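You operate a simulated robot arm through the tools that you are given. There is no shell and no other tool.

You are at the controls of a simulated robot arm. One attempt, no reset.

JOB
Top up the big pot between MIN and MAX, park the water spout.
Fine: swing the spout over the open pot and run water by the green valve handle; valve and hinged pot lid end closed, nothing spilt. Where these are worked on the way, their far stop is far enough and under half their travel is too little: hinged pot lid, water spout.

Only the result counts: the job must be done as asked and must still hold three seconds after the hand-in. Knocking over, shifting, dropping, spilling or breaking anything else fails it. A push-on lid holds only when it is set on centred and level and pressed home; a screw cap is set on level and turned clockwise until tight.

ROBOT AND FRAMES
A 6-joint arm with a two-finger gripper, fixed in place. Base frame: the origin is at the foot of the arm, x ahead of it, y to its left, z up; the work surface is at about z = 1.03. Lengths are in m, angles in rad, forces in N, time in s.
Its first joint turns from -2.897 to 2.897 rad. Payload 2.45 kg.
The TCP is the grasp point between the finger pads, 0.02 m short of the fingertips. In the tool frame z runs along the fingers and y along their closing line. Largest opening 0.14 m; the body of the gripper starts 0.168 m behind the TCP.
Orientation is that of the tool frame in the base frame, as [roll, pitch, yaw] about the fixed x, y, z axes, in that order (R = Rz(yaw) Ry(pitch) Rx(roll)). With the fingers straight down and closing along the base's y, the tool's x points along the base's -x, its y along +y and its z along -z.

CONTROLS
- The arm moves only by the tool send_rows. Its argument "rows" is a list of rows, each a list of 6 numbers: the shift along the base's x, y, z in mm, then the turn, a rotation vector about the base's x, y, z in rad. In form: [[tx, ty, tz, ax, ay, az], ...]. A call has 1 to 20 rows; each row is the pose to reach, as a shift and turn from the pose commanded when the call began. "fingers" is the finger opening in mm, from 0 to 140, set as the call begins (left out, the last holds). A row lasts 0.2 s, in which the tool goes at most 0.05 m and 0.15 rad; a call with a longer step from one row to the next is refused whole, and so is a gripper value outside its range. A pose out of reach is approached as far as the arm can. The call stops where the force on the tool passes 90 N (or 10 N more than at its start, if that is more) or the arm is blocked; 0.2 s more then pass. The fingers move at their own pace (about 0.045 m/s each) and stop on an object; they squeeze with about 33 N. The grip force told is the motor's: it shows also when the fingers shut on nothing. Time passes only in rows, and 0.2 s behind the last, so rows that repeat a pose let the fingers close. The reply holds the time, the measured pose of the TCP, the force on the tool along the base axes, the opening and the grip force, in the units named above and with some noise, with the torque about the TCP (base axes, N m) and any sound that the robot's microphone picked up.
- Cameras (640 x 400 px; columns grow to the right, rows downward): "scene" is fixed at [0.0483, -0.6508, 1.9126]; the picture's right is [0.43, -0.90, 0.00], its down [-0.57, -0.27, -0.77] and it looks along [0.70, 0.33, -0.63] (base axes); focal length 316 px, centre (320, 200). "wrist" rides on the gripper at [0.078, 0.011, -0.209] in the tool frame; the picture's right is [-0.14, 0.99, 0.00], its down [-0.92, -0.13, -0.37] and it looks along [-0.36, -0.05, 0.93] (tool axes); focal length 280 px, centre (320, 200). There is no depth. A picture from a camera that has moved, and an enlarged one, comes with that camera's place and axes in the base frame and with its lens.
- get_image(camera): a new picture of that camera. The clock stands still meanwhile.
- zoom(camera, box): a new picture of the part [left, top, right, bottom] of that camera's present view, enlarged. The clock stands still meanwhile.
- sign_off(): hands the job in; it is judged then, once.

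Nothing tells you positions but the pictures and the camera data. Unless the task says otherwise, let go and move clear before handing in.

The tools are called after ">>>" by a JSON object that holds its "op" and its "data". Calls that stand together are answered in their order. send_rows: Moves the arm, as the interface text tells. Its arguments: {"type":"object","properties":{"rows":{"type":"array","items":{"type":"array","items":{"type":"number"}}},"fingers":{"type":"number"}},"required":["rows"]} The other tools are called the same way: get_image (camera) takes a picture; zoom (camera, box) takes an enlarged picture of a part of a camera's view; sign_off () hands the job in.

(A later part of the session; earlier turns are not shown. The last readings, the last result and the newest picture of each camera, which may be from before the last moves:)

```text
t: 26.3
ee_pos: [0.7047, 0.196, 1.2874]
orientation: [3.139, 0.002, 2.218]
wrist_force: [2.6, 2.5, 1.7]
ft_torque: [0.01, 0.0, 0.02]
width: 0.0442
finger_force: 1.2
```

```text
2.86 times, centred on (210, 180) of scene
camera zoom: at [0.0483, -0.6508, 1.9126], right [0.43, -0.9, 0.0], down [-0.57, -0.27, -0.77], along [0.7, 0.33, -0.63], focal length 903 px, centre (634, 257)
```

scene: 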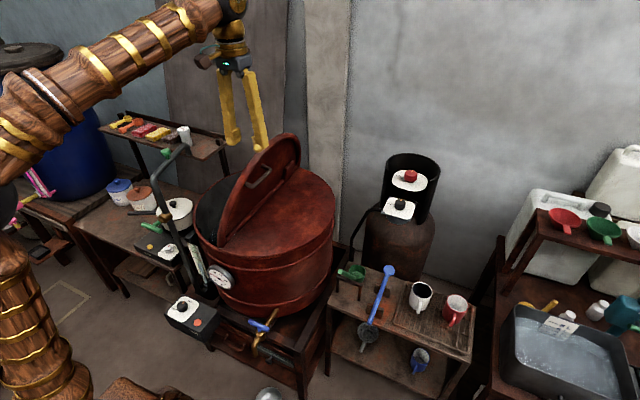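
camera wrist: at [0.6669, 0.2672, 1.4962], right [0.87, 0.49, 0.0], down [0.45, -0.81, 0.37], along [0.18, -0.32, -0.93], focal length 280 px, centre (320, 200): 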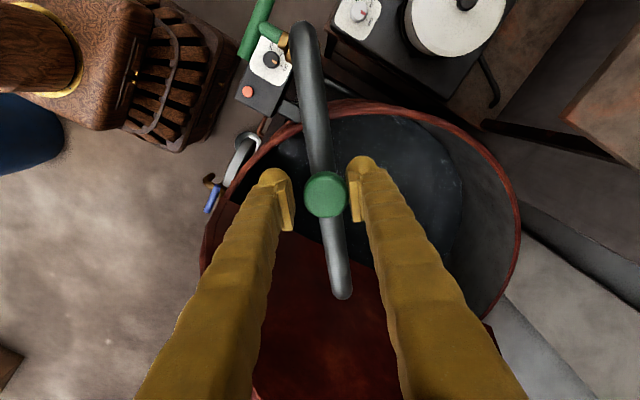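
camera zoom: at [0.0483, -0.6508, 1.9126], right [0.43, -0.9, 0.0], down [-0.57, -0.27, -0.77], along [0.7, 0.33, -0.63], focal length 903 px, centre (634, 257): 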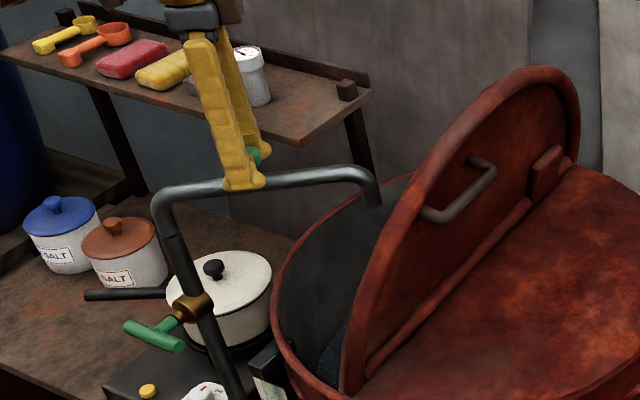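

Still no stop, with the tip near (0.79, 0.09) over open water. I'll push slightly further in small steps to find the stop, staying well inside the opening.

>>> {"op": "send_rows", "data": {"rows": [[-5, -3.6, 0, 0, 0, -0.05], [-10.2, -6.9, 0, 0, 0, -0.1], [-15.5, -9.9, 0, 0, 0, -0.15], [-21, -12.7, 0, 0, 0, -0.2]]}}

>>> {"op": "get_image", "data": {"camera": "wrist"}}

>>> {"op": "zoom", "data": {"camera": "scene", "box": [130, 110, 290, 250]}}

```text
t: 27.3
ee_pos: [0.6859, 0.1878, 1.2872]
orientation: [3.137, 0.003, 2.017]
wrist_force: [50.6, 61.5, 1.9]
ft_torque: [-0.55, 0.44, 1.23]
width: 0.0892
finger_force: 33.3
```

```text
taken
camera wrist: at [0.662, 0.2635, 1.4953], right [0.95, 0.3, 0.01], down [0.28, -0.89, 0.37], along [0.12, -0.35, -0.93], focal length 280 px, centre (320, 200)
```

wrist: 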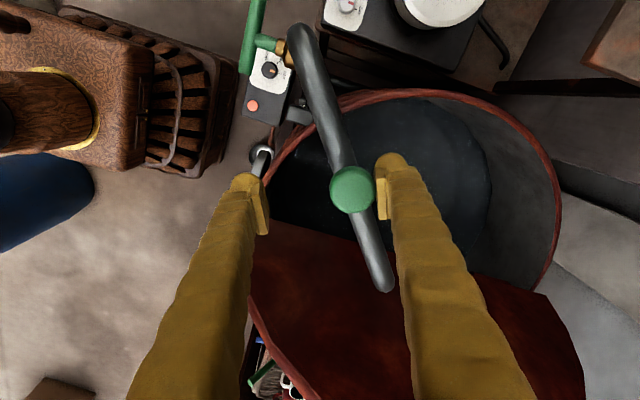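

```text
2.86 times, centred on (210, 180) of scene
camera zoom: at [0.0483, -0.6508, 1.9126], right [0.43, -0.9, 0.0], down [-0.57, -0.27, -0.77], along [0.7, 0.33, -0.63], focal length 903 px, centre (634, 257)
```

zoom: 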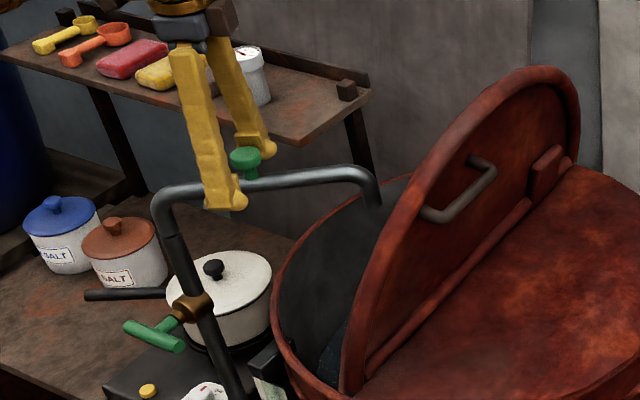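

That is the spout's far stop (the finger got pushed back). I'll ease off, open the fingers and lift clear; the spout should stay over the pot.

>>> {"op": "send_rows", "data": {"rows": [[6, 4, 0, 0, 0, 0.05], [13, 8, 0, 0, 0, 0.12], [20, 12, 0, 0, 0, 0.19]]}}

>>> {"op": "send_rows", "data": {"rows": [[0, 0, 0, 0, 0, 0], [0, 0, 0, 0, 0, 0], [0, 0, 0, 0, 0, 0], [0, 0, 20, 0, 0, 0], [0, 0, 50, 0, 0, 0], [0, 0, 90, 0, 0, 0], [0, 0, 130, 0, 0, 0]], "fingers": 80}}

>>> {"op": "get_image", "data": {"camera": "wrist"}}

>>> {"op": "zoom", "data": {"camera": "scene", "box": [120, 110, 280, 250]}}

```text
t: 28.1
ee_pos: [0.703, 0.1977, 1.288]
orientation: [3.141, 0.004, 2.208]
wrist_force: [8.8, 3.2, -2.4]
ft_torque: [-0.1, 0.13, -0.03]
width: 0.0471
finger_force: 3.4
```

```text
t: 29.7
ee_pos: [0.7052, 0.1949, 1.4181]
orientation: [3.138, 0.003, 2.208]
wrist_force: [0.3, 0.5, 0.1]
ft_torque: [-0.02, 0.02, -0.04]
width: 0.08
finger_force: 0.1
```

```text
taken
camera wrist: at [0.6669, 0.265, 1.6266], right [0.88, 0.48, 0.0], down [0.44, -0.82, 0.37], along [0.18, -0.33, -0.93], focal length 280 px, centre (320, 200)
```

wrist: 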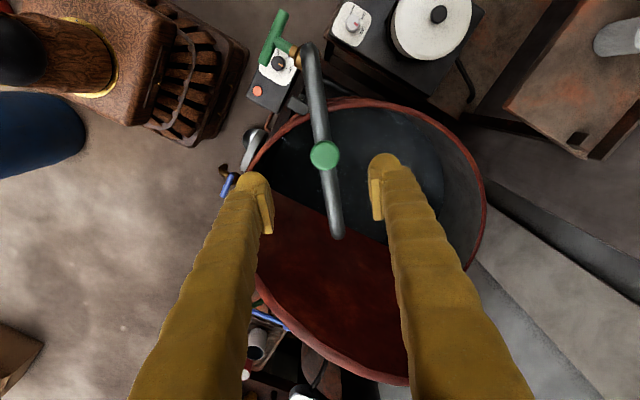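

```text
2.86 times, centred on (200, 180) of scene
camera zoom: at [0.0483, -0.6508, 1.9126], right [0.43, -0.9, 0.0], down [-0.57, -0.27, -0.77], along [0.7, 0.33, -0.63], focal length 903 px, centre (663, 257)
```

zoom: 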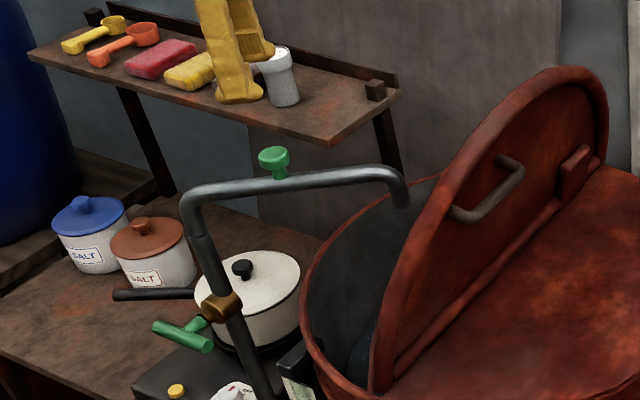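

The spout stays over the opening at its far stop. Now to the valve: I'll retreat toward the robot, straighten the yaw, and then pitch the hand to point horizontally at the T handle.

>>> {"op": "send_rows", "data": {"rows": [[-30, 5, 10, 0, 0, 0.12], [-60, 10, 20, 0, 0, 0.24], [-90, 15, 20, 0, 0, 0.36], [-120, 20, 20, 0, 0, 0.48], [-150, 25, 20, 0, 0, 0.6], [-180, 35, 10, 0, 0, 0.72], [-205, 45, 0, 0, 0, 0.84], [-225, 55, -10, 0, 0, 0.93], [-225, 55, -10, 0, 0, 0.93]]}}

>>> {"op": "send_rows", "data": {"rows": [[0, 4, -10, 0, -0.14, 0], [0, 8, -20, 0, -0.28, 0], [0, 12, -30, 0, -0.42, 0], [0, 16, -40, 0, -0.56, 0], [0, 20, -50, 0, -0.7, 0], [0, 24, -60, 0, -0.84, 0], [0, 28, -70, 0, -0.98, 0], [0, 32, -80, 0, -1.12, 0], [0, 36, -90, 0, -1.26, 0], [0, 40, -100, 0, -1.4, 0], [0, 45, -110, 0, -1.54, 0], [0, 45, -110, 0, -1.571, 0]]}}

>>> {"op": "get_image", "data": {"camera": "scene"}}

>>> {"op": "get_image", "data": {"camera": "wrist"}}

```text
t: 31.7
ee_pos: [0.4776, 0.2517, 1.4087]
orientation: [3.139, 0.003, 3.137]
wrist_force: [0.5, -0.5, -0.8]
ft_torque: [-0.01, -0.01, 0.0]
width: 0.0797
finger_force: 0.1
```

```text
t: 34.3
ee_pos: [0.4797, 0.2989, 1.2968]
orientation: [0.766, 1.562, 0.772]
wrist_force: [0.2, -0.1, 1.0]
ft_torque: [0.02, -0.01, 0.02]
width: 0.0799
finger_force: 0.1
```

```text
taken
```

scene: 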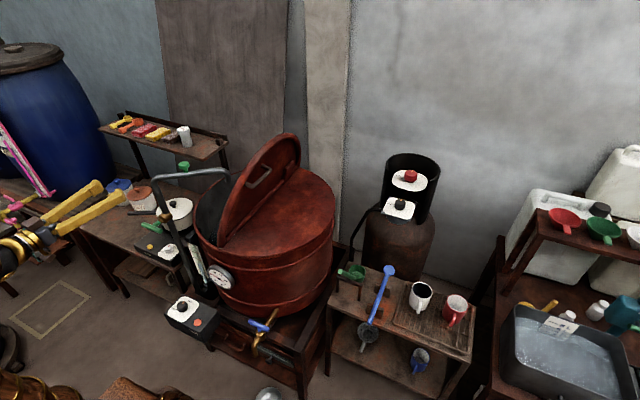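

```text
taken
camera wrist: at [0.2716, 0.3089, 1.2183], right [0.0, 0.99, 0.14], down [-0.37, -0.13, 0.92], along [0.93, -0.05, 0.37], focal length 280 px, centre (320, 200)
```

wrist: 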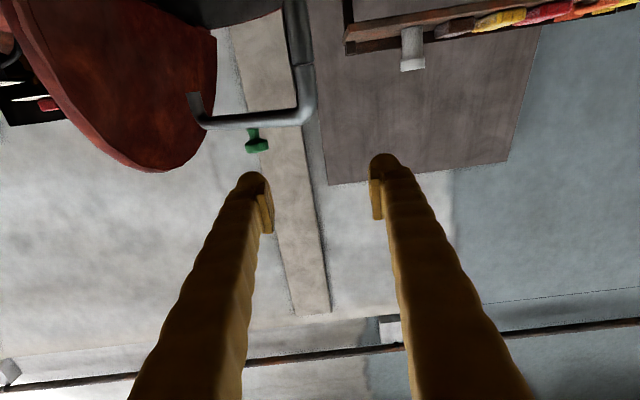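

The hand points at the valve side horizontally. I'll roll it 90° so the fingers close above and below the T bar, while lowering to valve height.

>>> {"op": "send_rows", "data": {"rows": [[0, 0, -18, 0.14, 0, 0], [0, 0, -36, 0.28, 0, 0], [0, 0, -54, 0.42, 0, 0], [0, 0, -72, 0.56, 0, 0], [0, 0, -90, 0.7, 0, 0], [0, 0, -108, 0.84, 0, 0], [0, 0, -126, 0.98, 0, 0], [0, 0, -144, 1.12, 0, 0], [0, 0, -162, 1.26, 0, 0], [0, 0, -180, 1.4, 0, 0], [0, 0, -198, 1.54, 0, 0], [0, 0, -216, 1.571, 0, 0], [0, 0, -230, 1.571, 0, 0], [0, 0, -230, 1.571, 0, 0]], "fingers": 60}}

>>> {"op": "get_image", "data": {"camera": "scene"}}

>>> {"op": "get_image", "data": {"camera": "wrist"}}

>>> {"op": "zoom", "data": {"camera": "scene", "box": [80, 180, 240, 280]}}

```text
t: 37.3
ee_pos: [0.3838, 0.0716, 1.3511]
orientation: [1.737, 0.015, 1.736]
wrist_force: [1.3, -4.4, -0.7]
ft_torque: [0.12, 0.06, 0.77]
width: 0.0602
finger_force: 0.0
out of reach, approached as far as the arm can: row 2, 3, 4, 5, 6, 7, 8, 9, 10, 11, 12, 13, 14
```

```text
taken
```

scene: 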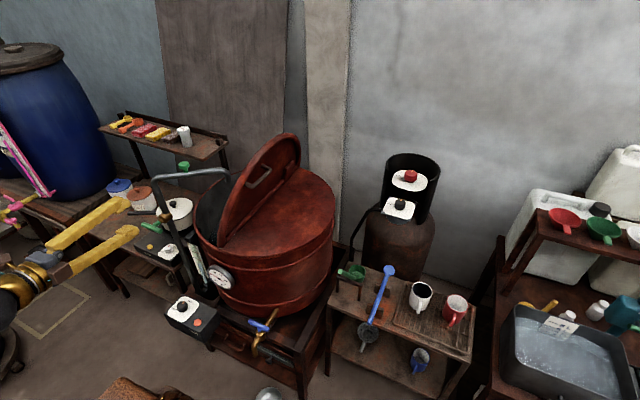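

```text
taken
camera wrist: at [0.1693, 0.1175, 1.3966], right [0.18, -0.09, 0.98], down [-0.23, -0.97, -0.05], along [0.96, -0.21, -0.2], focal length 280 px, centre (320, 200)
```

wrist: 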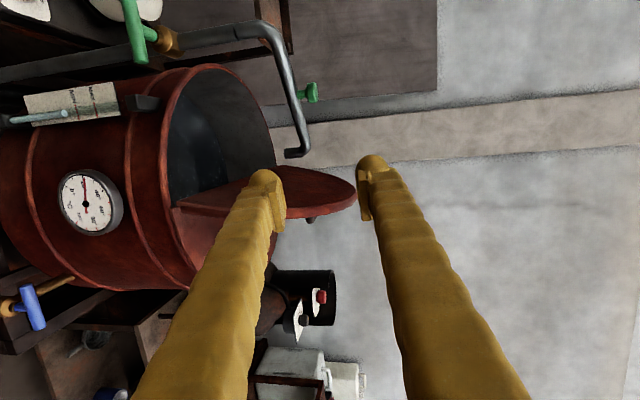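

```text
4.00 times, centred on (160, 230) of scene
camera zoom: at [0.0483, -0.6508, 1.9126], right [0.43, -0.9, 0.0], down [-0.57, -0.27, -0.77], along [0.7, 0.33, -0.63], focal length 1264 px, centre (960, 80)
```

zoom: 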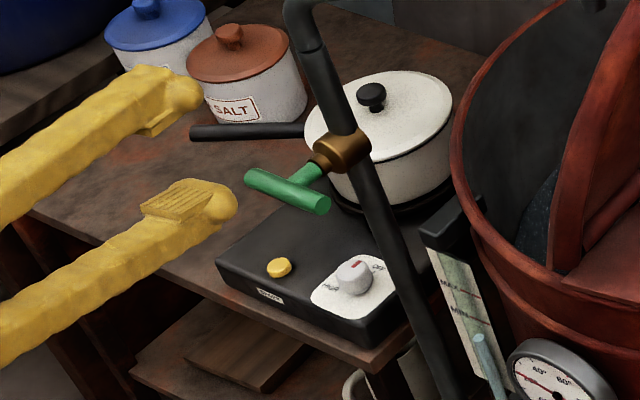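

Pointing horizontally that low is out of the arm's reach; nothing was touched, and the view from here shows the gauge (three marks) and the T handle. I'll plan to work the T bar from above with closed fingertips instead; first a small move to learn where the command stands.

>>> {"op": "send_rows", "data": {"rows": [[0, 0, 30, 0, 0, 0]]}}

>>> {"op": "zoom", "data": {"camera": "wrist", "box": [0, 60, 160, 160]}}

```text
t: 37.7
ee_pos: [0.3888, 0.0526, 1.3833]
orientation: [1.74, 0.015, 1.674]
wrist_force: [-1.0, -0.5, 0.2]
ft_torque: [0.01, 0.01, 0.01]
width: 0.06
finger_force: 0.1
```

```text
4.00 times, centred on (80, 110) of wrist
camera zoom: at [0.1787, 0.1105, 1.4279], right [0.18, -0.1, 0.98], down [-0.29, -0.96, -0.05], along [0.94, -0.27, -0.2], focal length 1122 px, centre (1280, 560)
```

zoom: 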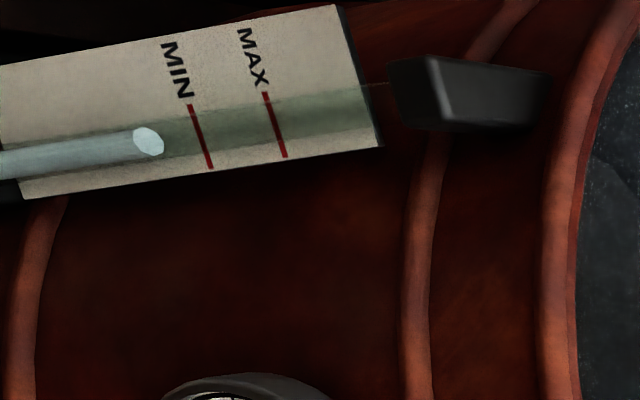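

The small move worked, and this view shows the gauge clearly: the column top sits below MIN. I'll now turn the hand back to pointing down near the valve.

>>> {"op": "send_rows", "data": {"rows": [[4, 10, 2, -0.08, 0.08, 0.08], [8, 20, 4, -0.16, 0.16, 0.16], [12, 30, 6, -0.24, 0.24, 0.24], [16, 40, 8, -0.32, 0.32, 0.32], [20, 50, 10, -0.4, 0.4, 0.4], [24, 60, 12, -0.48, 0.48, 0.48], [28, 70, 14, -0.56, 0.56, 0.56], [32, 80, 16, -0.64, 0.64, 0.64], [36, 90, 18, -0.72, 0.72, 0.72], [40, 100, 20, -0.8, 0.8, 0.8], [44, 110, 22, -0.88, 0.88, 0.88], [48, 120, 24, -0.96, 0.96, 0.96], [52, 130, 26, -1.04, 1.04, 1.04], [56, 140, 28, -1.12, 1.12, 1.12], [60, 150, 30, -1.2, 1.2, 1.2], [60, 150, 30, -1.209, 1.209, 1.209]], "fingers": 0}}

>>> {"op": "get_image", "data": {"camera": "scene"}}

>>> {"op": "get_image", "data": {"camera": "wrist"}}

```text
t: 41.1
ee_pos: [0.4548, 0.2088, 1.416]
orientation: [-2.975, -0.106, -3.125]
wrist_force: [-0.2, -0.2, 0.3]
ft_torque: [0.04, 0.0, -0.02]
width: 0.0001
finger_force: 29.3
out of reach, approached as far as the arm can: row 1, 2
```

```text
taken
```

scene: 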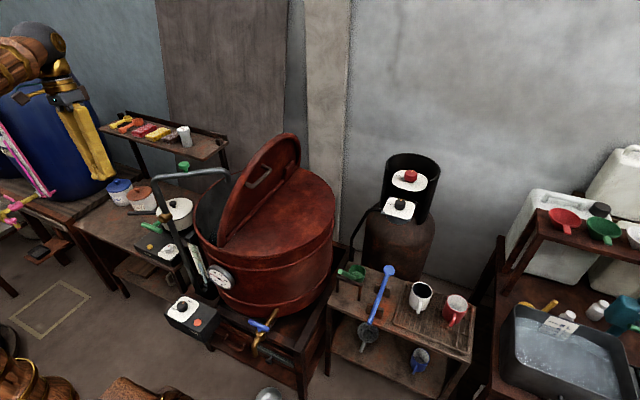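

```text
taken
camera wrist: at [0.3965, 0.2533, 1.6268], right [0.1, 0.98, -0.18], down [0.96, -0.05, 0.29], along [0.27, -0.2, -0.94], focal length 280 px, centre (320, 200)
```

wrist: 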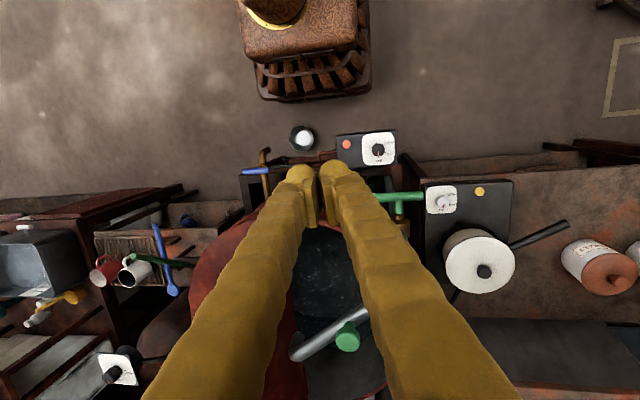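

I'll correct the residual tilt, lean the hand back slightly so the fingertips point a bit forward, and move nearer the T handle for a close look.

>>> {"op": "send_rows", "data": {"rows": [[8, 16, -15, 0.03, -0.06, 0], [16, 32, -30, 0.06, -0.12, 0], [24, 48, -45, 0.09, -0.18, 0], [32, 64, -65, 0.12, -0.24, 0], [38, 80, -85, 0.15, -0.3, 0], [42, 95, -105, 0.166, -0.356, 0], [42, 95, -120, 0.166, -0.356, 0]]}}

>>> {"op": "get_image", "data": {"camera": "wrist"}}

>>> {"op": "zoom", "data": {"camera": "scene", "box": [100, 170, 240, 270]}}

```text
t: 42.7
ee_pos: [0.4945, 0.3032, 1.2948]
orientation: [-3.138, 0.254, -3.138]
wrist_force: [-0.3, -0.3, 0.0]
ft_torque: [0.02, -0.01, 0.01]
width: 0.0001
finger_force: 29.3
```

```text
taken
camera wrist: at [0.3673, 0.3151, 1.4778], right [0.13, 0.99, 0.03], down [0.8, -0.12, 0.59], along [0.59, -0.05, -0.81], focal length 280 px, centre (320, 200)
```

wrist: 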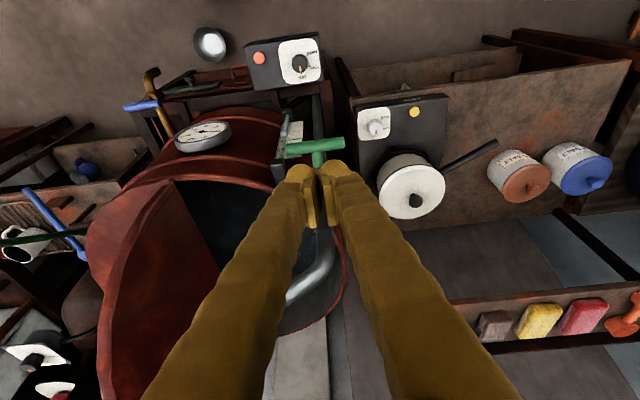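

```text
4.00 times, centred on (170, 220) of scene
camera zoom: at [0.0483, -0.6508, 1.9126], right [0.43, -0.9, 0.0], down [-0.57, -0.27, -0.77], along [0.7, 0.33, -0.63], focal length 1264 px, centre (920, 120)
```

zoom: 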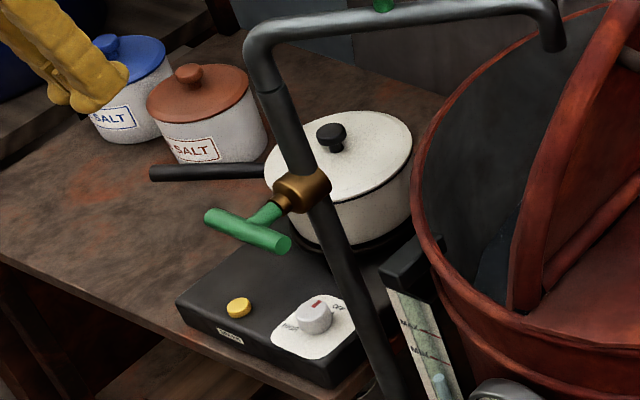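

The T bar is at about (0.557, 0.298, 1.07), lying along y. I'll bring the closed fingertips above its +y end and check alignment.

>>> {"op": "send_rows", "data": {"rows": [[14, 8, -38, 0, 0, 0], [28, 16, -76, 0, 0, 0], [42, 24, -114, 0, 0, 0], [57, 31, -150, 0, 0, 0], [57, 31, -155, 0, 0, 0]]}}

>>> {"op": "get_image", "data": {"camera": "wrist"}}

>>> {"op": "zoom", "data": {"camera": "scene", "box": [100, 170, 240, 270]}}

```text
t: 43.9
ee_pos: [0.5524, 0.3353, 1.1379]
orientation: [-3.139, 0.257, -3.137]
wrist_force: [-0.1, -0.3, -0.6]
ft_torque: [0.0, -0.02, 0.0]
width: 0.0
finger_force: 29.4
```

```text
taken
camera wrist: at [0.4242, 0.347, 1.3218], right [0.13, 0.99, 0.03], down [0.8, -0.12, 0.59], along [0.59, -0.05, -0.81], focal length 280 px, centre (320, 200)
```

wrist: 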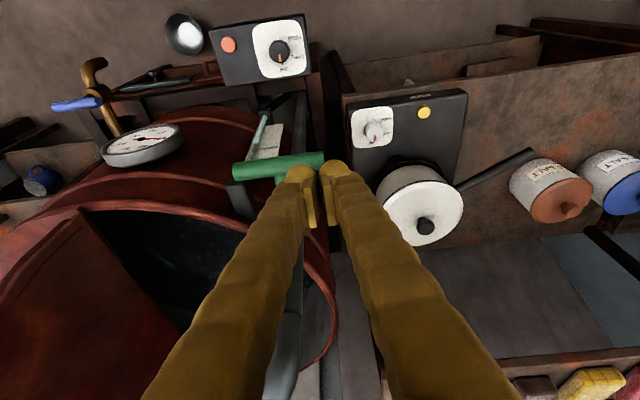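

```text
4.00 times, centred on (170, 220) of scene
camera zoom: at [0.0483, -0.6508, 1.9126], right [0.43, -0.9, 0.0], down [-0.57, -0.27, -0.77], along [0.7, 0.33, -0.63], focal length 1264 px, centre (920, 120)
```

zoom: 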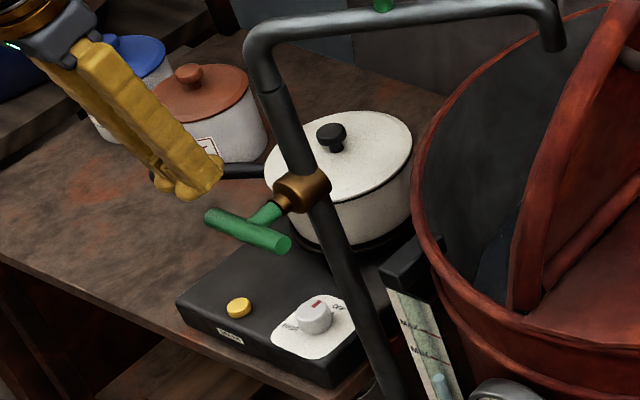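

Alignment is good: the bar spans y ≈ 0.25–0.345 at z ≈ 1.07. I'll press its +y end down gently to test the opening direction.

>>> {"op": "send_rows", "data": {"rows": [[0, 5, -20, 0, 0, 0], [0, 5, -34, 0, 0, 0], [0, 5, -40, 0, 0, 0], [0, 5, -45, 0, 0, 0]]}}

>>> {"op": "get_image", "data": {"camera": "wrist"}}

>>> {"op": "zoom", "data": {"camera": "scene", "box": [100, 170, 240, 270]}}

```text
t: 44.9
ee_pos: [0.5521, 0.3405, 1.0946]
orientation: [-3.14, 0.256, -3.138]
wrist_force: [0.4, -0.6, 0.2]
ft_torque: [-0.03, -0.03, -0.02]
width: 0.0
finger_force: 29.5
```

```text
taken
camera wrist: at [0.4239, 0.3514, 1.2773], right [0.13, 0.99, 0.03], down [0.8, -0.12, 0.59], along [0.59, -0.05, -0.81], focal length 280 px, centre (320, 200)
```

wrist: 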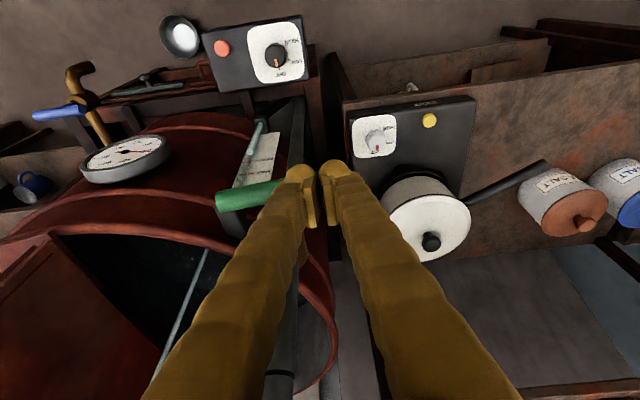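

```text
4.00 times, centred on (170, 220) of scene
camera zoom: at [0.0483, -0.6508, 1.9126], right [0.43, -0.9, 0.0], down [-0.57, -0.27, -0.77], along [0.7, 0.33, -0.63], focal length 1264 px, centre (920, 120)
```

zoom: 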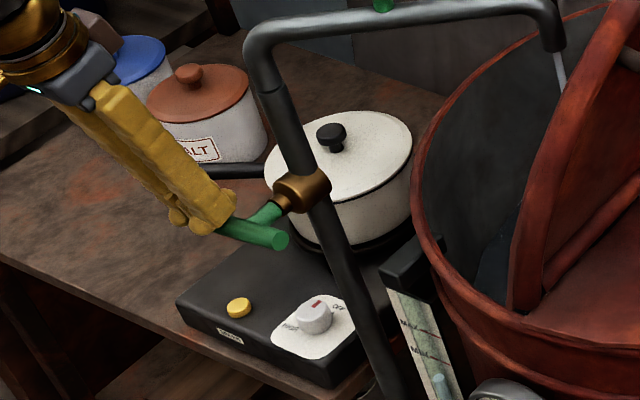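

Water is already running in a thin stream into the pot: that's the opening direction and it turns easily. I'll wait a second here and read the gauge to learn the rate.

>>> {"op": "send_rows", "data": {"rows": [[0, 0, 0, 0, 0, 0], [0, 0, 0, 0, 0, 0], [0, 0, 0, 0, 0, 0], [0, 0, 0, 0, 0, 0]]}}

>>> {"op": "zoom", "data": {"camera": "scene", "box": [180, 235, 228, 305]}}

>>> {"op": "zoom", "data": {"camera": "scene", "box": [100, 170, 280, 290]}}

>>> {"op": "zoom", "data": {"camera": "wrist", "box": [200, 100, 320, 220]}}

```text
t: 45.9
ee_pos: [0.5516, 0.3395, 1.0953]
orientation: [-3.137, 0.255, -3.138]
wrist_force: [-0.6, 0.1, -0.2]
ft_torque: [0.0, -0.02, 0.02]
width: 0.0
finger_force: 29.3
```

```text
5.71 times, centred on (204, 270) of scene
camera zoom: at [0.0483, -0.6508, 1.9126], right [0.43, -0.9, 0.0], down [-0.57, -0.27, -0.77], along [0.7, 0.33, -0.63], focal length 1806 px, centre (983, -200)
```

zoom: 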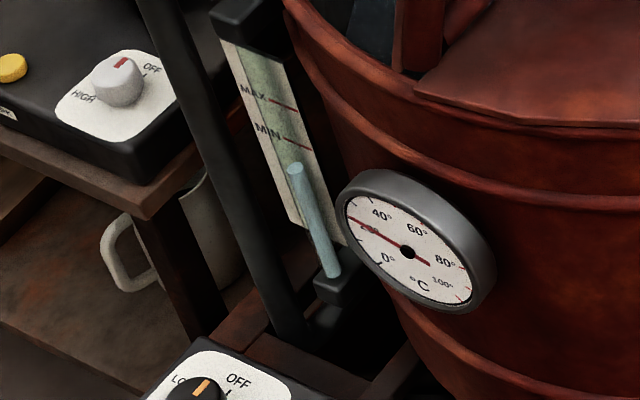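

```text
3.33 times, centred on (190, 230) of scene
camera zoom: at [0.0483, -0.6508, 1.9126], right [0.43, -0.9, 0.0], down [-0.57, -0.27, -0.77], along [0.7, 0.33, -0.63], focal length 1054 px, centre (753, 100)
```

zoom: 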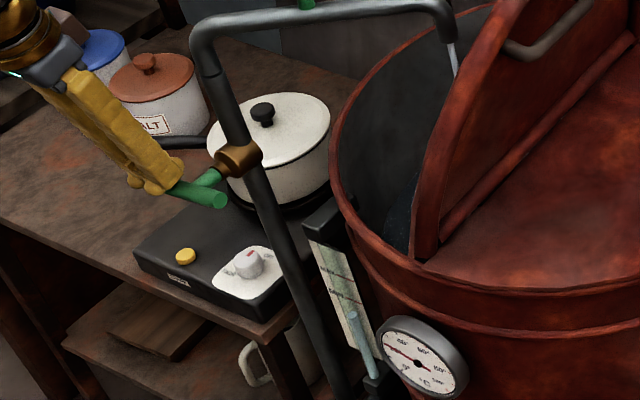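

```text
3.33 times, centred on (260, 160) of wrist
camera zoom: at [0.424, 0.3514, 1.2774], right [0.13, 0.99, 0.03], down [0.8, -0.12, 0.59], along [0.59, -0.05, -0.81], focal length 935 px, centre (520, 333)
```

zoom: 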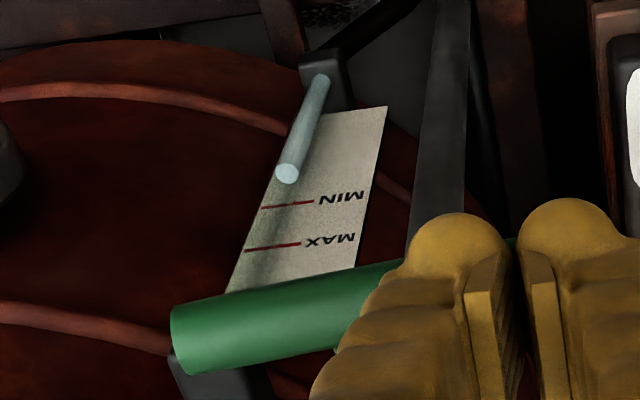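

Barely any rise at this crack opening. I'll push the handle further, to about 45°, and read again.

>>> {"op": "send_rows", "data": {"rows": [[0, -1, -6, 0, 0, 0], [0, -3, -12, 0, 0, 0], [0, -5, -18, 0, 0, 0], [0, -6, -24, 0, 0, 0]]}}

>>> {"op": "zoom", "data": {"camera": "scene", "box": [180, 235, 228, 305]}}

>>> {"op": "zoom", "data": {"camera": "scene", "box": [100, 170, 280, 290]}}

>>> {"op": "zoom", "data": {"camera": "wrist", "box": [200, 100, 320, 220]}}

```text
t: 46.9
ee_pos: [0.5517, 0.3329, 1.0704]
orientation: [-3.138, 0.255, -3.14]
wrist_force: [-0.2, 2.8, 1.3]
ft_torque: [0.0, -0.01, 0.0]
width: 0.0003
finger_force: 29.4
```

```text
5.71 times, centred on (204, 270) of scene
camera zoom: at [0.0483, -0.6508, 1.9126], right [0.43, -0.9, 0.0], down [-0.57, -0.27, -0.77], along [0.7, 0.33, -0.63], focal length 1806 px, centre (983, -200)
```

zoom: 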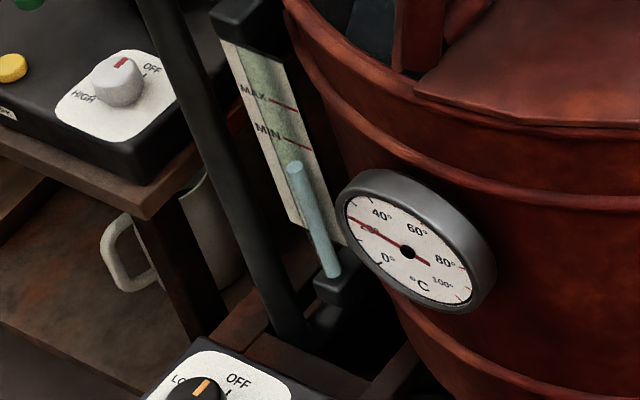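

```text
3.33 times, centred on (190, 230) of scene
camera zoom: at [0.0483, -0.6508, 1.9126], right [0.43, -0.9, 0.0], down [-0.57, -0.27, -0.77], along [0.7, 0.33, -0.63], focal length 1054 px, centre (753, 100)
```

zoom: 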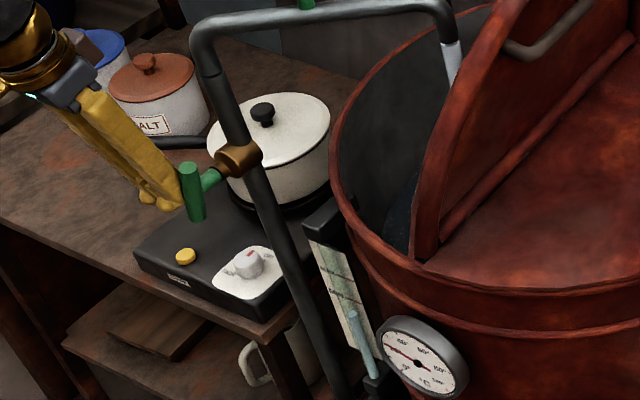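

```text
3.33 times, centred on (260, 160) of wrist
camera zoom: at [0.4245, 0.3456, 1.2528], right [0.13, 0.99, 0.03], down [0.8, -0.12, 0.59], along [0.59, -0.05, -0.81], focal length 935 px, centre (520, 333)
```

zoom: 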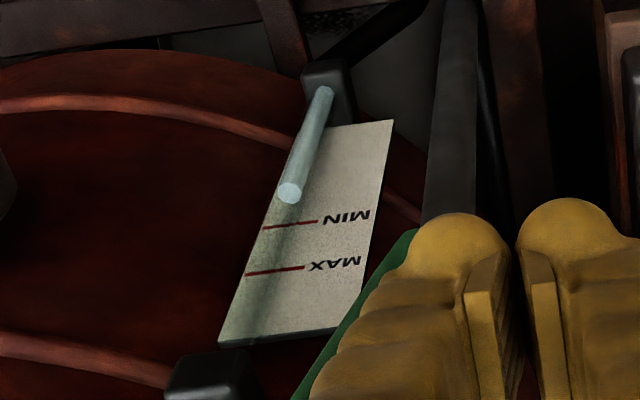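

The handle is now near vertical and a strong stream is falling inside the pot. I'll move the finger up beside the top of the bar, ready to close, and watch the level.

>>> {"op": "send_rows", "data": {"rows": [[0, 5, 15, 0, 0, 0], [0, 6, 30, 0, 0, 0], [0, 6, 42, 0, 0, 0]]}}

>>> {"op": "zoom", "data": {"camera": "scene", "box": [180, 235, 228, 305]}}

>>> {"op": "zoom", "data": {"camera": "wrist", "box": [200, 100, 320, 220]}}

>>> {"op": "zoom", "data": {"camera": "scene", "box": [100, 170, 280, 290]}}

```text
t: 47.7
ee_pos: [0.5524, 0.341, 1.1135]
orientation: [-3.137, 0.255, -3.141]
wrist_force: [0.0, 0.5, -0.9]
ft_torque: [0.0, 0.0, 0.0]
width: 0.0
finger_force: 29.4
```

```text
5.71 times, centred on (204, 270) of scene
camera zoom: at [0.0483, -0.6508, 1.9126], right [0.43, -0.9, 0.0], down [-0.57, -0.27, -0.77], along [0.7, 0.33, -0.63], focal length 1806 px, centre (983, -200)
```

zoom: 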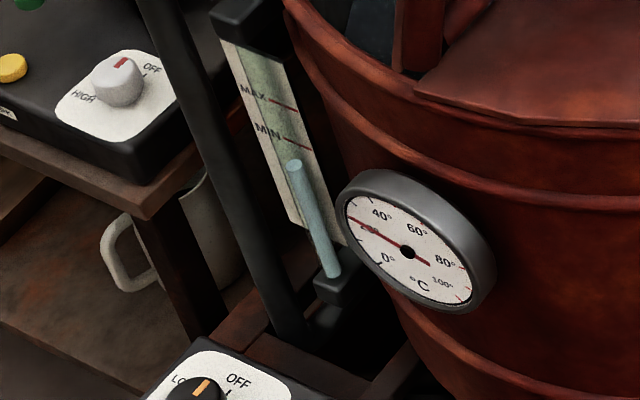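

```text
3.33 times, centred on (260, 160) of wrist
camera zoom: at [0.426, 0.3512, 1.2956], right [0.13, 0.99, 0.03], down [0.8, -0.12, 0.59], along [0.59, -0.05, -0.81], focal length 935 px, centre (520, 333)
```

zoom: 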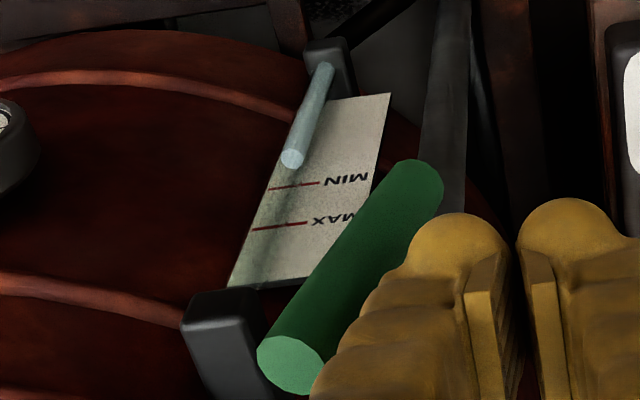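

```text
3.33 times, centred on (190, 230) of scene
camera zoom: at [0.0483, -0.6508, 1.9126], right [0.43, -0.9, 0.0], down [-0.57, -0.27, -0.77], along [0.7, 0.33, -0.63], focal length 1054 px, centre (753, 100)
```

zoom: 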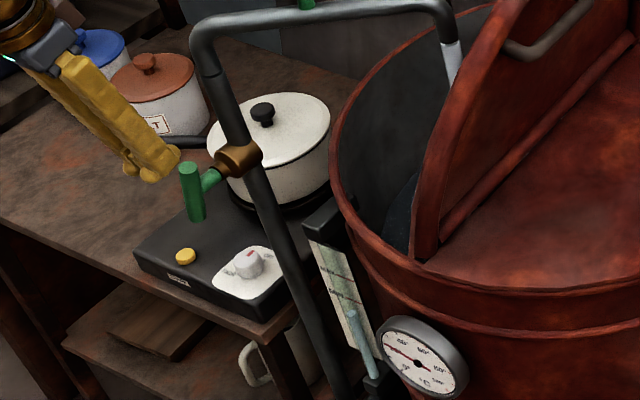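

The level has begun to rise (about 5–6 zoomed px per second; about 40 px to go to mid-band). I'll wait 2.4 s and re-read.

>>> {"op": "send_rows", "data": {"rows": [[0, 0, 0, 0, 0, 0], [0, 0, 0, 0, 0, 0], [0, 0, 0, 0, 0, 0], [0, 0, 0, 0, 0, 0], [0, 0, 0, 0, 0, 0], [0, 0, 0, 0, 0, 0], [0, 0, 0, 0, 0, 0], [0, 0, 0, 0, 0, 0], [0, 0, 0, 0, 0, 0], [0, 0, 0, 0, 0, 0], [0, 0, 0, 0, 0, 0]]}}

>>> {"op": "zoom", "data": {"camera": "scene", "box": [180, 235, 228, 305]}}

>>> {"op": "zoom", "data": {"camera": "wrist", "box": [200, 100, 320, 220]}}

```text
t: 50.1
ee_pos: [0.5528, 0.3409, 1.1131]
orientation: [-3.137, 0.255, -3.138]
wrist_force: [0.6, 0.8, -0.7]
ft_torque: [-0.01, 0.0, 0.0]
width: 0.0
finger_force: 29.5
```

```text
5.71 times, centred on (204, 270) of scene
camera zoom: at [0.0483, -0.6508, 1.9126], right [0.43, -0.9, 0.0], down [-0.57, -0.27, -0.77], along [0.7, 0.33, -0.63], focal length 1806 px, centre (983, -200)
```

zoom: 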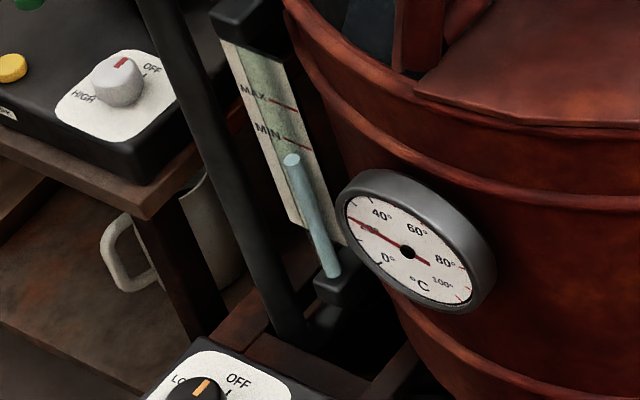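

```text
3.33 times, centred on (260, 160) of wrist
camera zoom: at [0.4252, 0.3518, 1.2958], right [0.13, 0.99, 0.03], down [0.8, -0.12, 0.59], along [0.59, -0.05, -0.81], focal length 935 px, centre (520, 333)
```

zoom: 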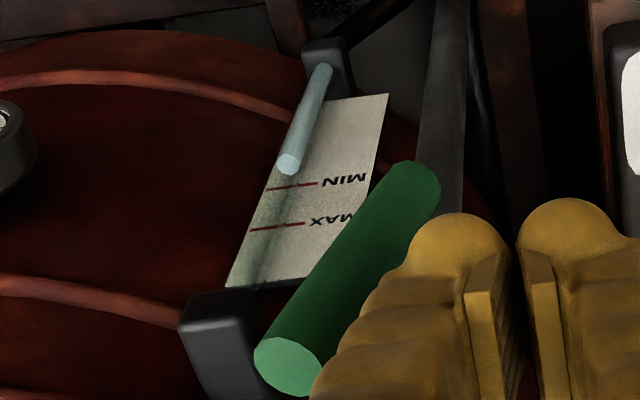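

The rise is about 2–3 zoomed px per second, so roughly a dozen seconds remain. I'll wait 4 s and re-read.

>>> {"op": "send_rows", "data": {"rows": [[0, 0, 0, 0, 0, 0], [0, 0, 0, 0, 0, 0], [0, 0, 0, 0, 0, 0], [0, 0, 0, 0, 0, 0], [0, 0, 0, 0, 0, 0], [0, 0, 0, 0, 0, 0], [0, 0, 0, 0, 0, 0], [0, 0, 0, 0, 0, 0], [0, 0, 0, 0, 0, 0], [0, 0, 0, 0, 0, 0], [0, 0, 0, 0, 0, 0], [0, 0, 0, 0, 0, 0], [0, 0, 0, 0, 0, 0], [0, 0, 0, 0, 0, 0], [0, 0, 0, 0, 0, 0], [0, 0, 0, 0, 0, 0], [0, 0, 0, 0, 0, 0], [0, 0, 0, 0, 0, 0], [0, 0, 0, 0, 0, 0]]}}

>>> {"op": "zoom", "data": {"camera": "scene", "box": [180, 235, 228, 305]}}

>>> {"op": "zoom", "data": {"camera": "wrist", "box": [200, 100, 320, 220]}}

>>> {"op": "zoom", "data": {"camera": "scene", "box": [120, 130, 360, 330]}}

```text
t: 54.1
ee_pos: [0.5521, 0.341, 1.113]
orientation: [-3.137, 0.254, -3.139]
wrist_force: [0.5, 0.5, 0.5]
ft_torque: [-0.01, -0.01, 0.0]
width: 0.0001
finger_force: 29.6
```

```text
5.71 times, centred on (204, 270) of scene
camera zoom: at [0.0483, -0.6508, 1.9126], right [0.43, -0.9, 0.0], down [-0.57, -0.27, -0.77], along [0.7, 0.33, -0.63], focal length 1806 px, centre (983, -200)
```

zoom: 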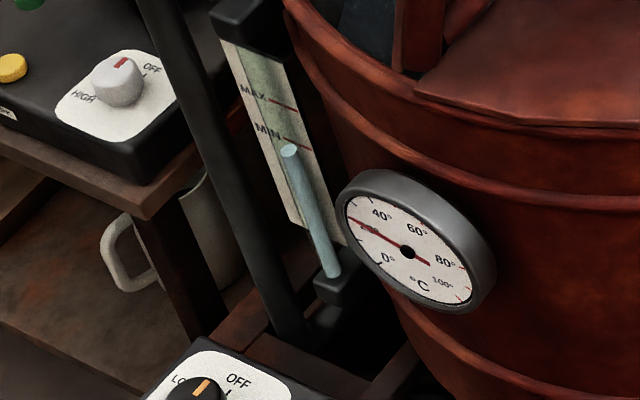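

```text
3.33 times, centred on (260, 160) of wrist
camera zoom: at [0.4251, 0.3518, 1.2958], right [0.13, 0.99, 0.03], down [0.8, -0.12, 0.59], along [0.59, -0.05, -0.81], focal length 935 px, centre (520, 333)
```

zoom: 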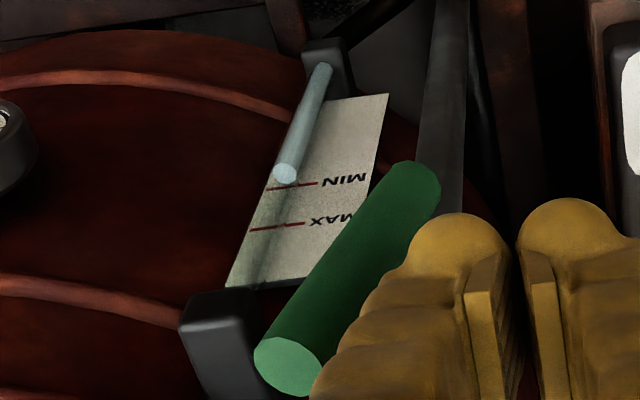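

```text
2.00 times, centred on (240, 230) of scene
camera zoom: at [0.0483, -0.6508, 1.9126], right [0.43, -0.9, 0.0], down [-0.57, -0.27, -0.77], along [0.7, 0.33, -0.63], focal length 632 px, centre (480, 140)
```

zoom: 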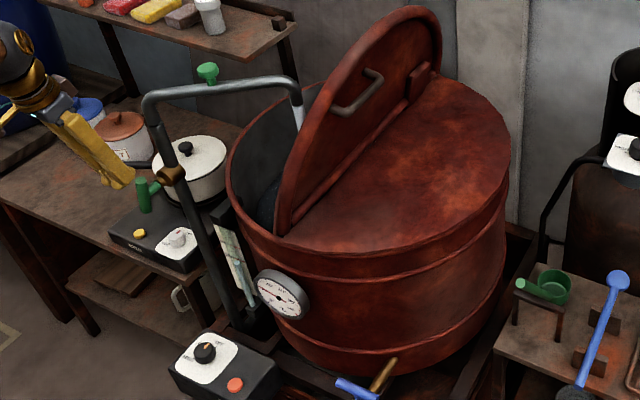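

Column top is just under the MIN line (true level, allowing for parallax, about at MIN). I'll run 4 s more and re-read.

>>> {"op": "send_rows", "data": {"rows": [[0, 0, 0, 0, 0, 0], [0, 0, 0, 0, 0, 0], [0, 0, 0, 0, 0, 0], [0, 0, 0, 0, 0, 0], [0, 0, 0, 0, 0, 0], [0, 0, 0, 0, 0, 0], [0, 0, 0, 0, 0, 0], [0, 0, 0, 0, 0, 0], [0, 0, 0, 0, 0, 0], [0, 0, 0, 0, 0, 0], [0, 0, 0, 0, 0, 0], [0, 0, 0, 0, 0, 0], [0, 0, 0, 0, 0, 0], [0, 0, 0, 0, 0, 0], [0, 0, 0, 0, 0, 0], [0, 0, 0, 0, 0, 0], [0, 0, 0, 0, 0, 0], [0, 0, 0, 0, 0, 0], [0, 0, 0, 0, 0, 0]]}}

>>> {"op": "zoom", "data": {"camera": "scene", "box": [180, 235, 228, 305]}}

>>> {"op": "zoom", "data": {"camera": "wrist", "box": [200, 100, 320, 220]}}

```text
t: 58.1
ee_pos: [0.5518, 0.34, 1.1134]
orientation: [-3.137, 0.254, -3.137]
wrist_force: [0.4, -0.6, 0.1]
ft_torque: [0.0, 0.0, 0.04]
width: 0.0
finger_force: 30.0
```

```text
5.71 times, centred on (204, 270) of scene
camera zoom: at [0.0483, -0.6508, 1.9126], right [0.43, -0.9, 0.0], down [-0.57, -0.27, -0.77], along [0.7, 0.33, -0.63], focal length 1806 px, centre (983, -200)
```

zoom: 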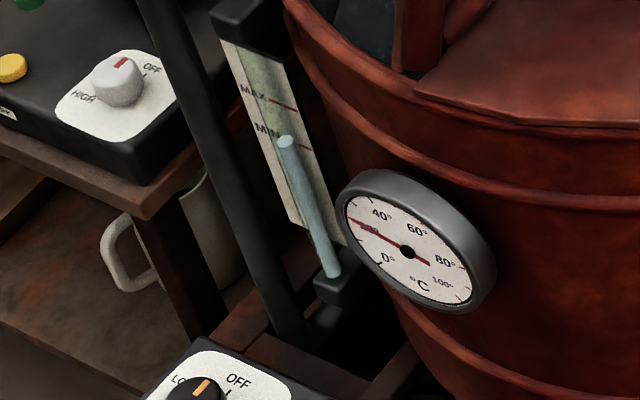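

```text
3.33 times, centred on (260, 160) of wrist
camera zoom: at [0.4252, 0.3518, 1.2958], right [0.13, 0.99, 0.03], down [0.8, -0.12, 0.59], along [0.59, -0.05, -0.81], focal length 935 px, centre (520, 333)
```

zoom: 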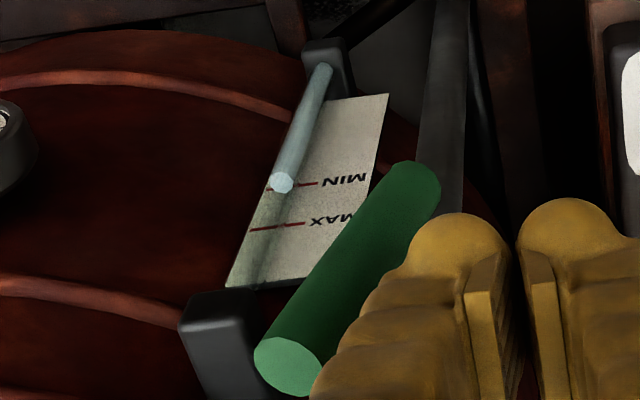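

Apparent level has just reached MIN. I'll let it run 4 s more and then close.

>>> {"op": "send_rows", "data": {"rows": [[0, 0, 0, 0, 0, 0], [0, 0, 0, 0, 0, 0], [0, 0, 0, 0, 0, 0], [0, 0, 0, 0, 0, 0], [0, 0, 0, 0, 0, 0], [0, 0, 0, 0, 0, 0], [0, 0, 0, 0, 0, 0], [0, 0, 0, 0, 0, 0], [0, 0, 0, 0, 0, 0], [0, 0, 0, 0, 0, 0], [0, 0, 0, 0, 0, 0], [0, 0, 0, 0, 0, 0], [0, 0, 0, 0, 0, 0], [0, 0, 0, 0, 0, 0], [0, 0, 0, 0, 0, 0], [0, 0, 0, 0, 0, 0], [0, 0, 0, 0, 0, 0], [0, 0, 0, 0, 0, 0], [0, 0, 0, 0, 0, 0]]}}

>>> {"op": "zoom", "data": {"camera": "scene", "box": [180, 235, 228, 305]}}

>>> {"op": "zoom", "data": {"camera": "wrist", "box": [200, 100, 320, 220]}}

```text
t: 62.1
ee_pos: [0.5515, 0.3405, 1.1131]
orientation: [-3.139, 0.255, -3.138]
wrist_force: [0.2, -0.1, -0.8]
ft_torque: [-0.04, 0.0, 0.02]
width: 0.0001
finger_force: 29.3
```

```text
5.71 times, centred on (204, 270) of scene
camera zoom: at [0.0483, -0.6508, 1.9126], right [0.43, -0.9, 0.0], down [-0.57, -0.27, -0.77], along [0.7, 0.33, -0.63], focal length 1806 px, centre (983, -200)
```

zoom: 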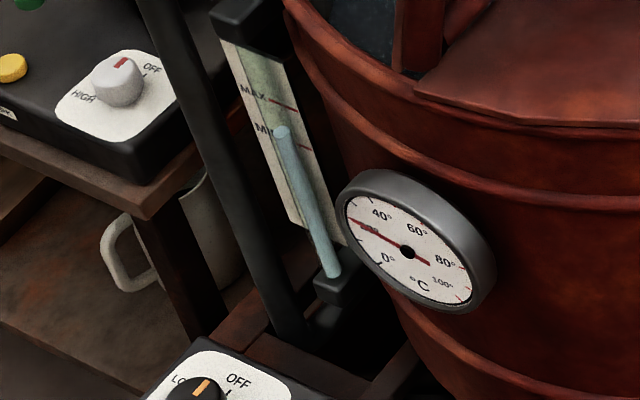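

```text
3.33 times, centred on (260, 160) of wrist
camera zoom: at [0.4252, 0.3518, 1.2958], right [0.13, 0.99, 0.03], down [0.8, -0.12, 0.59], along [0.59, -0.05, -0.81], focal length 935 px, centre (520, 333)
```

zoom: 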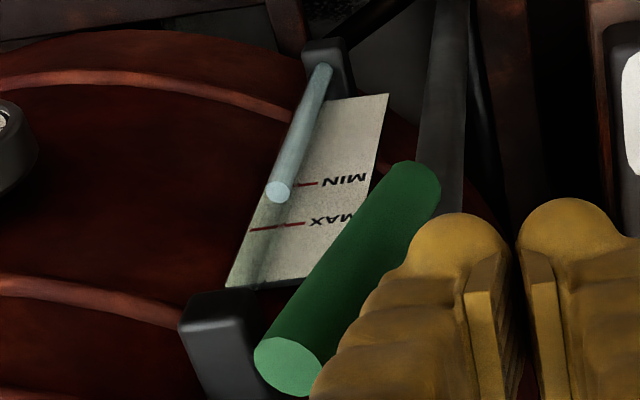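

About a quarter of the band apparent, nearer a third in truth. I'll wait just over a second and then push the top of the bar toward −y and down to close the valve.

>>> {"op": "send_rows", "data": {"rows": [[0, 0, 0, 0, 0, 0], [0, 0, 0, 0, 0, 0], [0, 0, 0, 0, 0, 0], [0, 0, 0, 0, 0, 0], [0, 0, 0, 0, 0, 0], [0, 0, 0, 0, 0, 0], [0, -14, 0, 0, 0, 0], [0, -26, 0, 0, 0, 0], [0, -40, 0, 0, 0, 0], [0, -52, 0, 0, 0, 0], [0, -62, -5, 0, 0, 0], [0, -69, -11, 0, 0, 0], [0, -69, -15, 0, 0, 0]]}}

>>> {"op": "zoom", "data": {"camera": "scene", "box": [100, 170, 280, 290]}}

>>> {"op": "get_image", "data": {"camera": "wrist"}}

>>> {"op": "zoom", "data": {"camera": "scene", "box": [180, 235, 228, 305]}}

```text
t: 64.9
ee_pos: [0.5514, 0.2714, 1.0992]
orientation: [-3.137, 0.255, -3.139]
wrist_force: [-11.4, -5.9, 33.0]
ft_torque: [0.08, 0.1, -0.28]
width: 0.0058
finger_force: 29.2
```

```text
3.33 times, centred on (190, 230) of scene
camera zoom: at [0.0483, -0.6508, 1.9126], right [0.43, -0.9, 0.0], down [-0.57, -0.27, -0.77], along [0.7, 0.33, -0.63], focal length 1054 px, centre (753, 100)
```

zoom: 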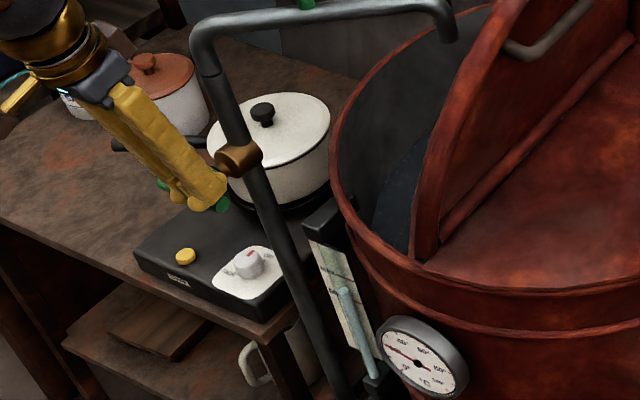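

```text
taken
camera wrist: at [0.4237, 0.2827, 1.2811], right [0.13, 0.99, 0.03], down [0.8, -0.12, 0.59], along [0.59, -0.05, -0.81], focal length 280 px, centre (320, 200)
```

wrist: 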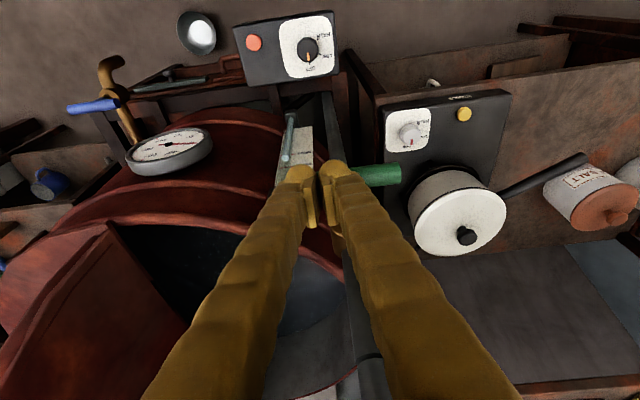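

```text
5.71 times, centred on (204, 270) of scene
camera zoom: at [0.0483, -0.6508, 1.9126], right [0.43, -0.9, 0.0], down [-0.57, -0.27, -0.77], along [0.7, 0.33, -0.63], focal length 1806 px, centre (983, -200)
```

zoom: 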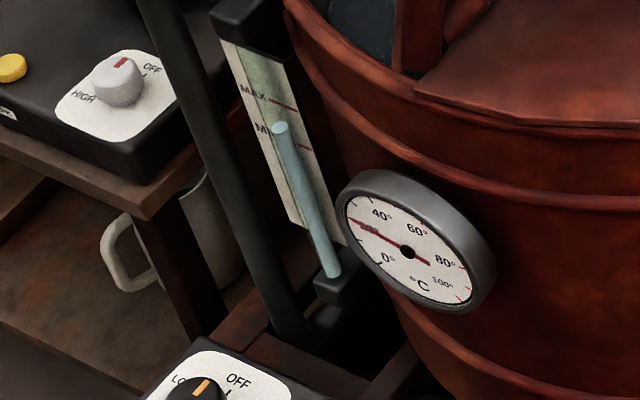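

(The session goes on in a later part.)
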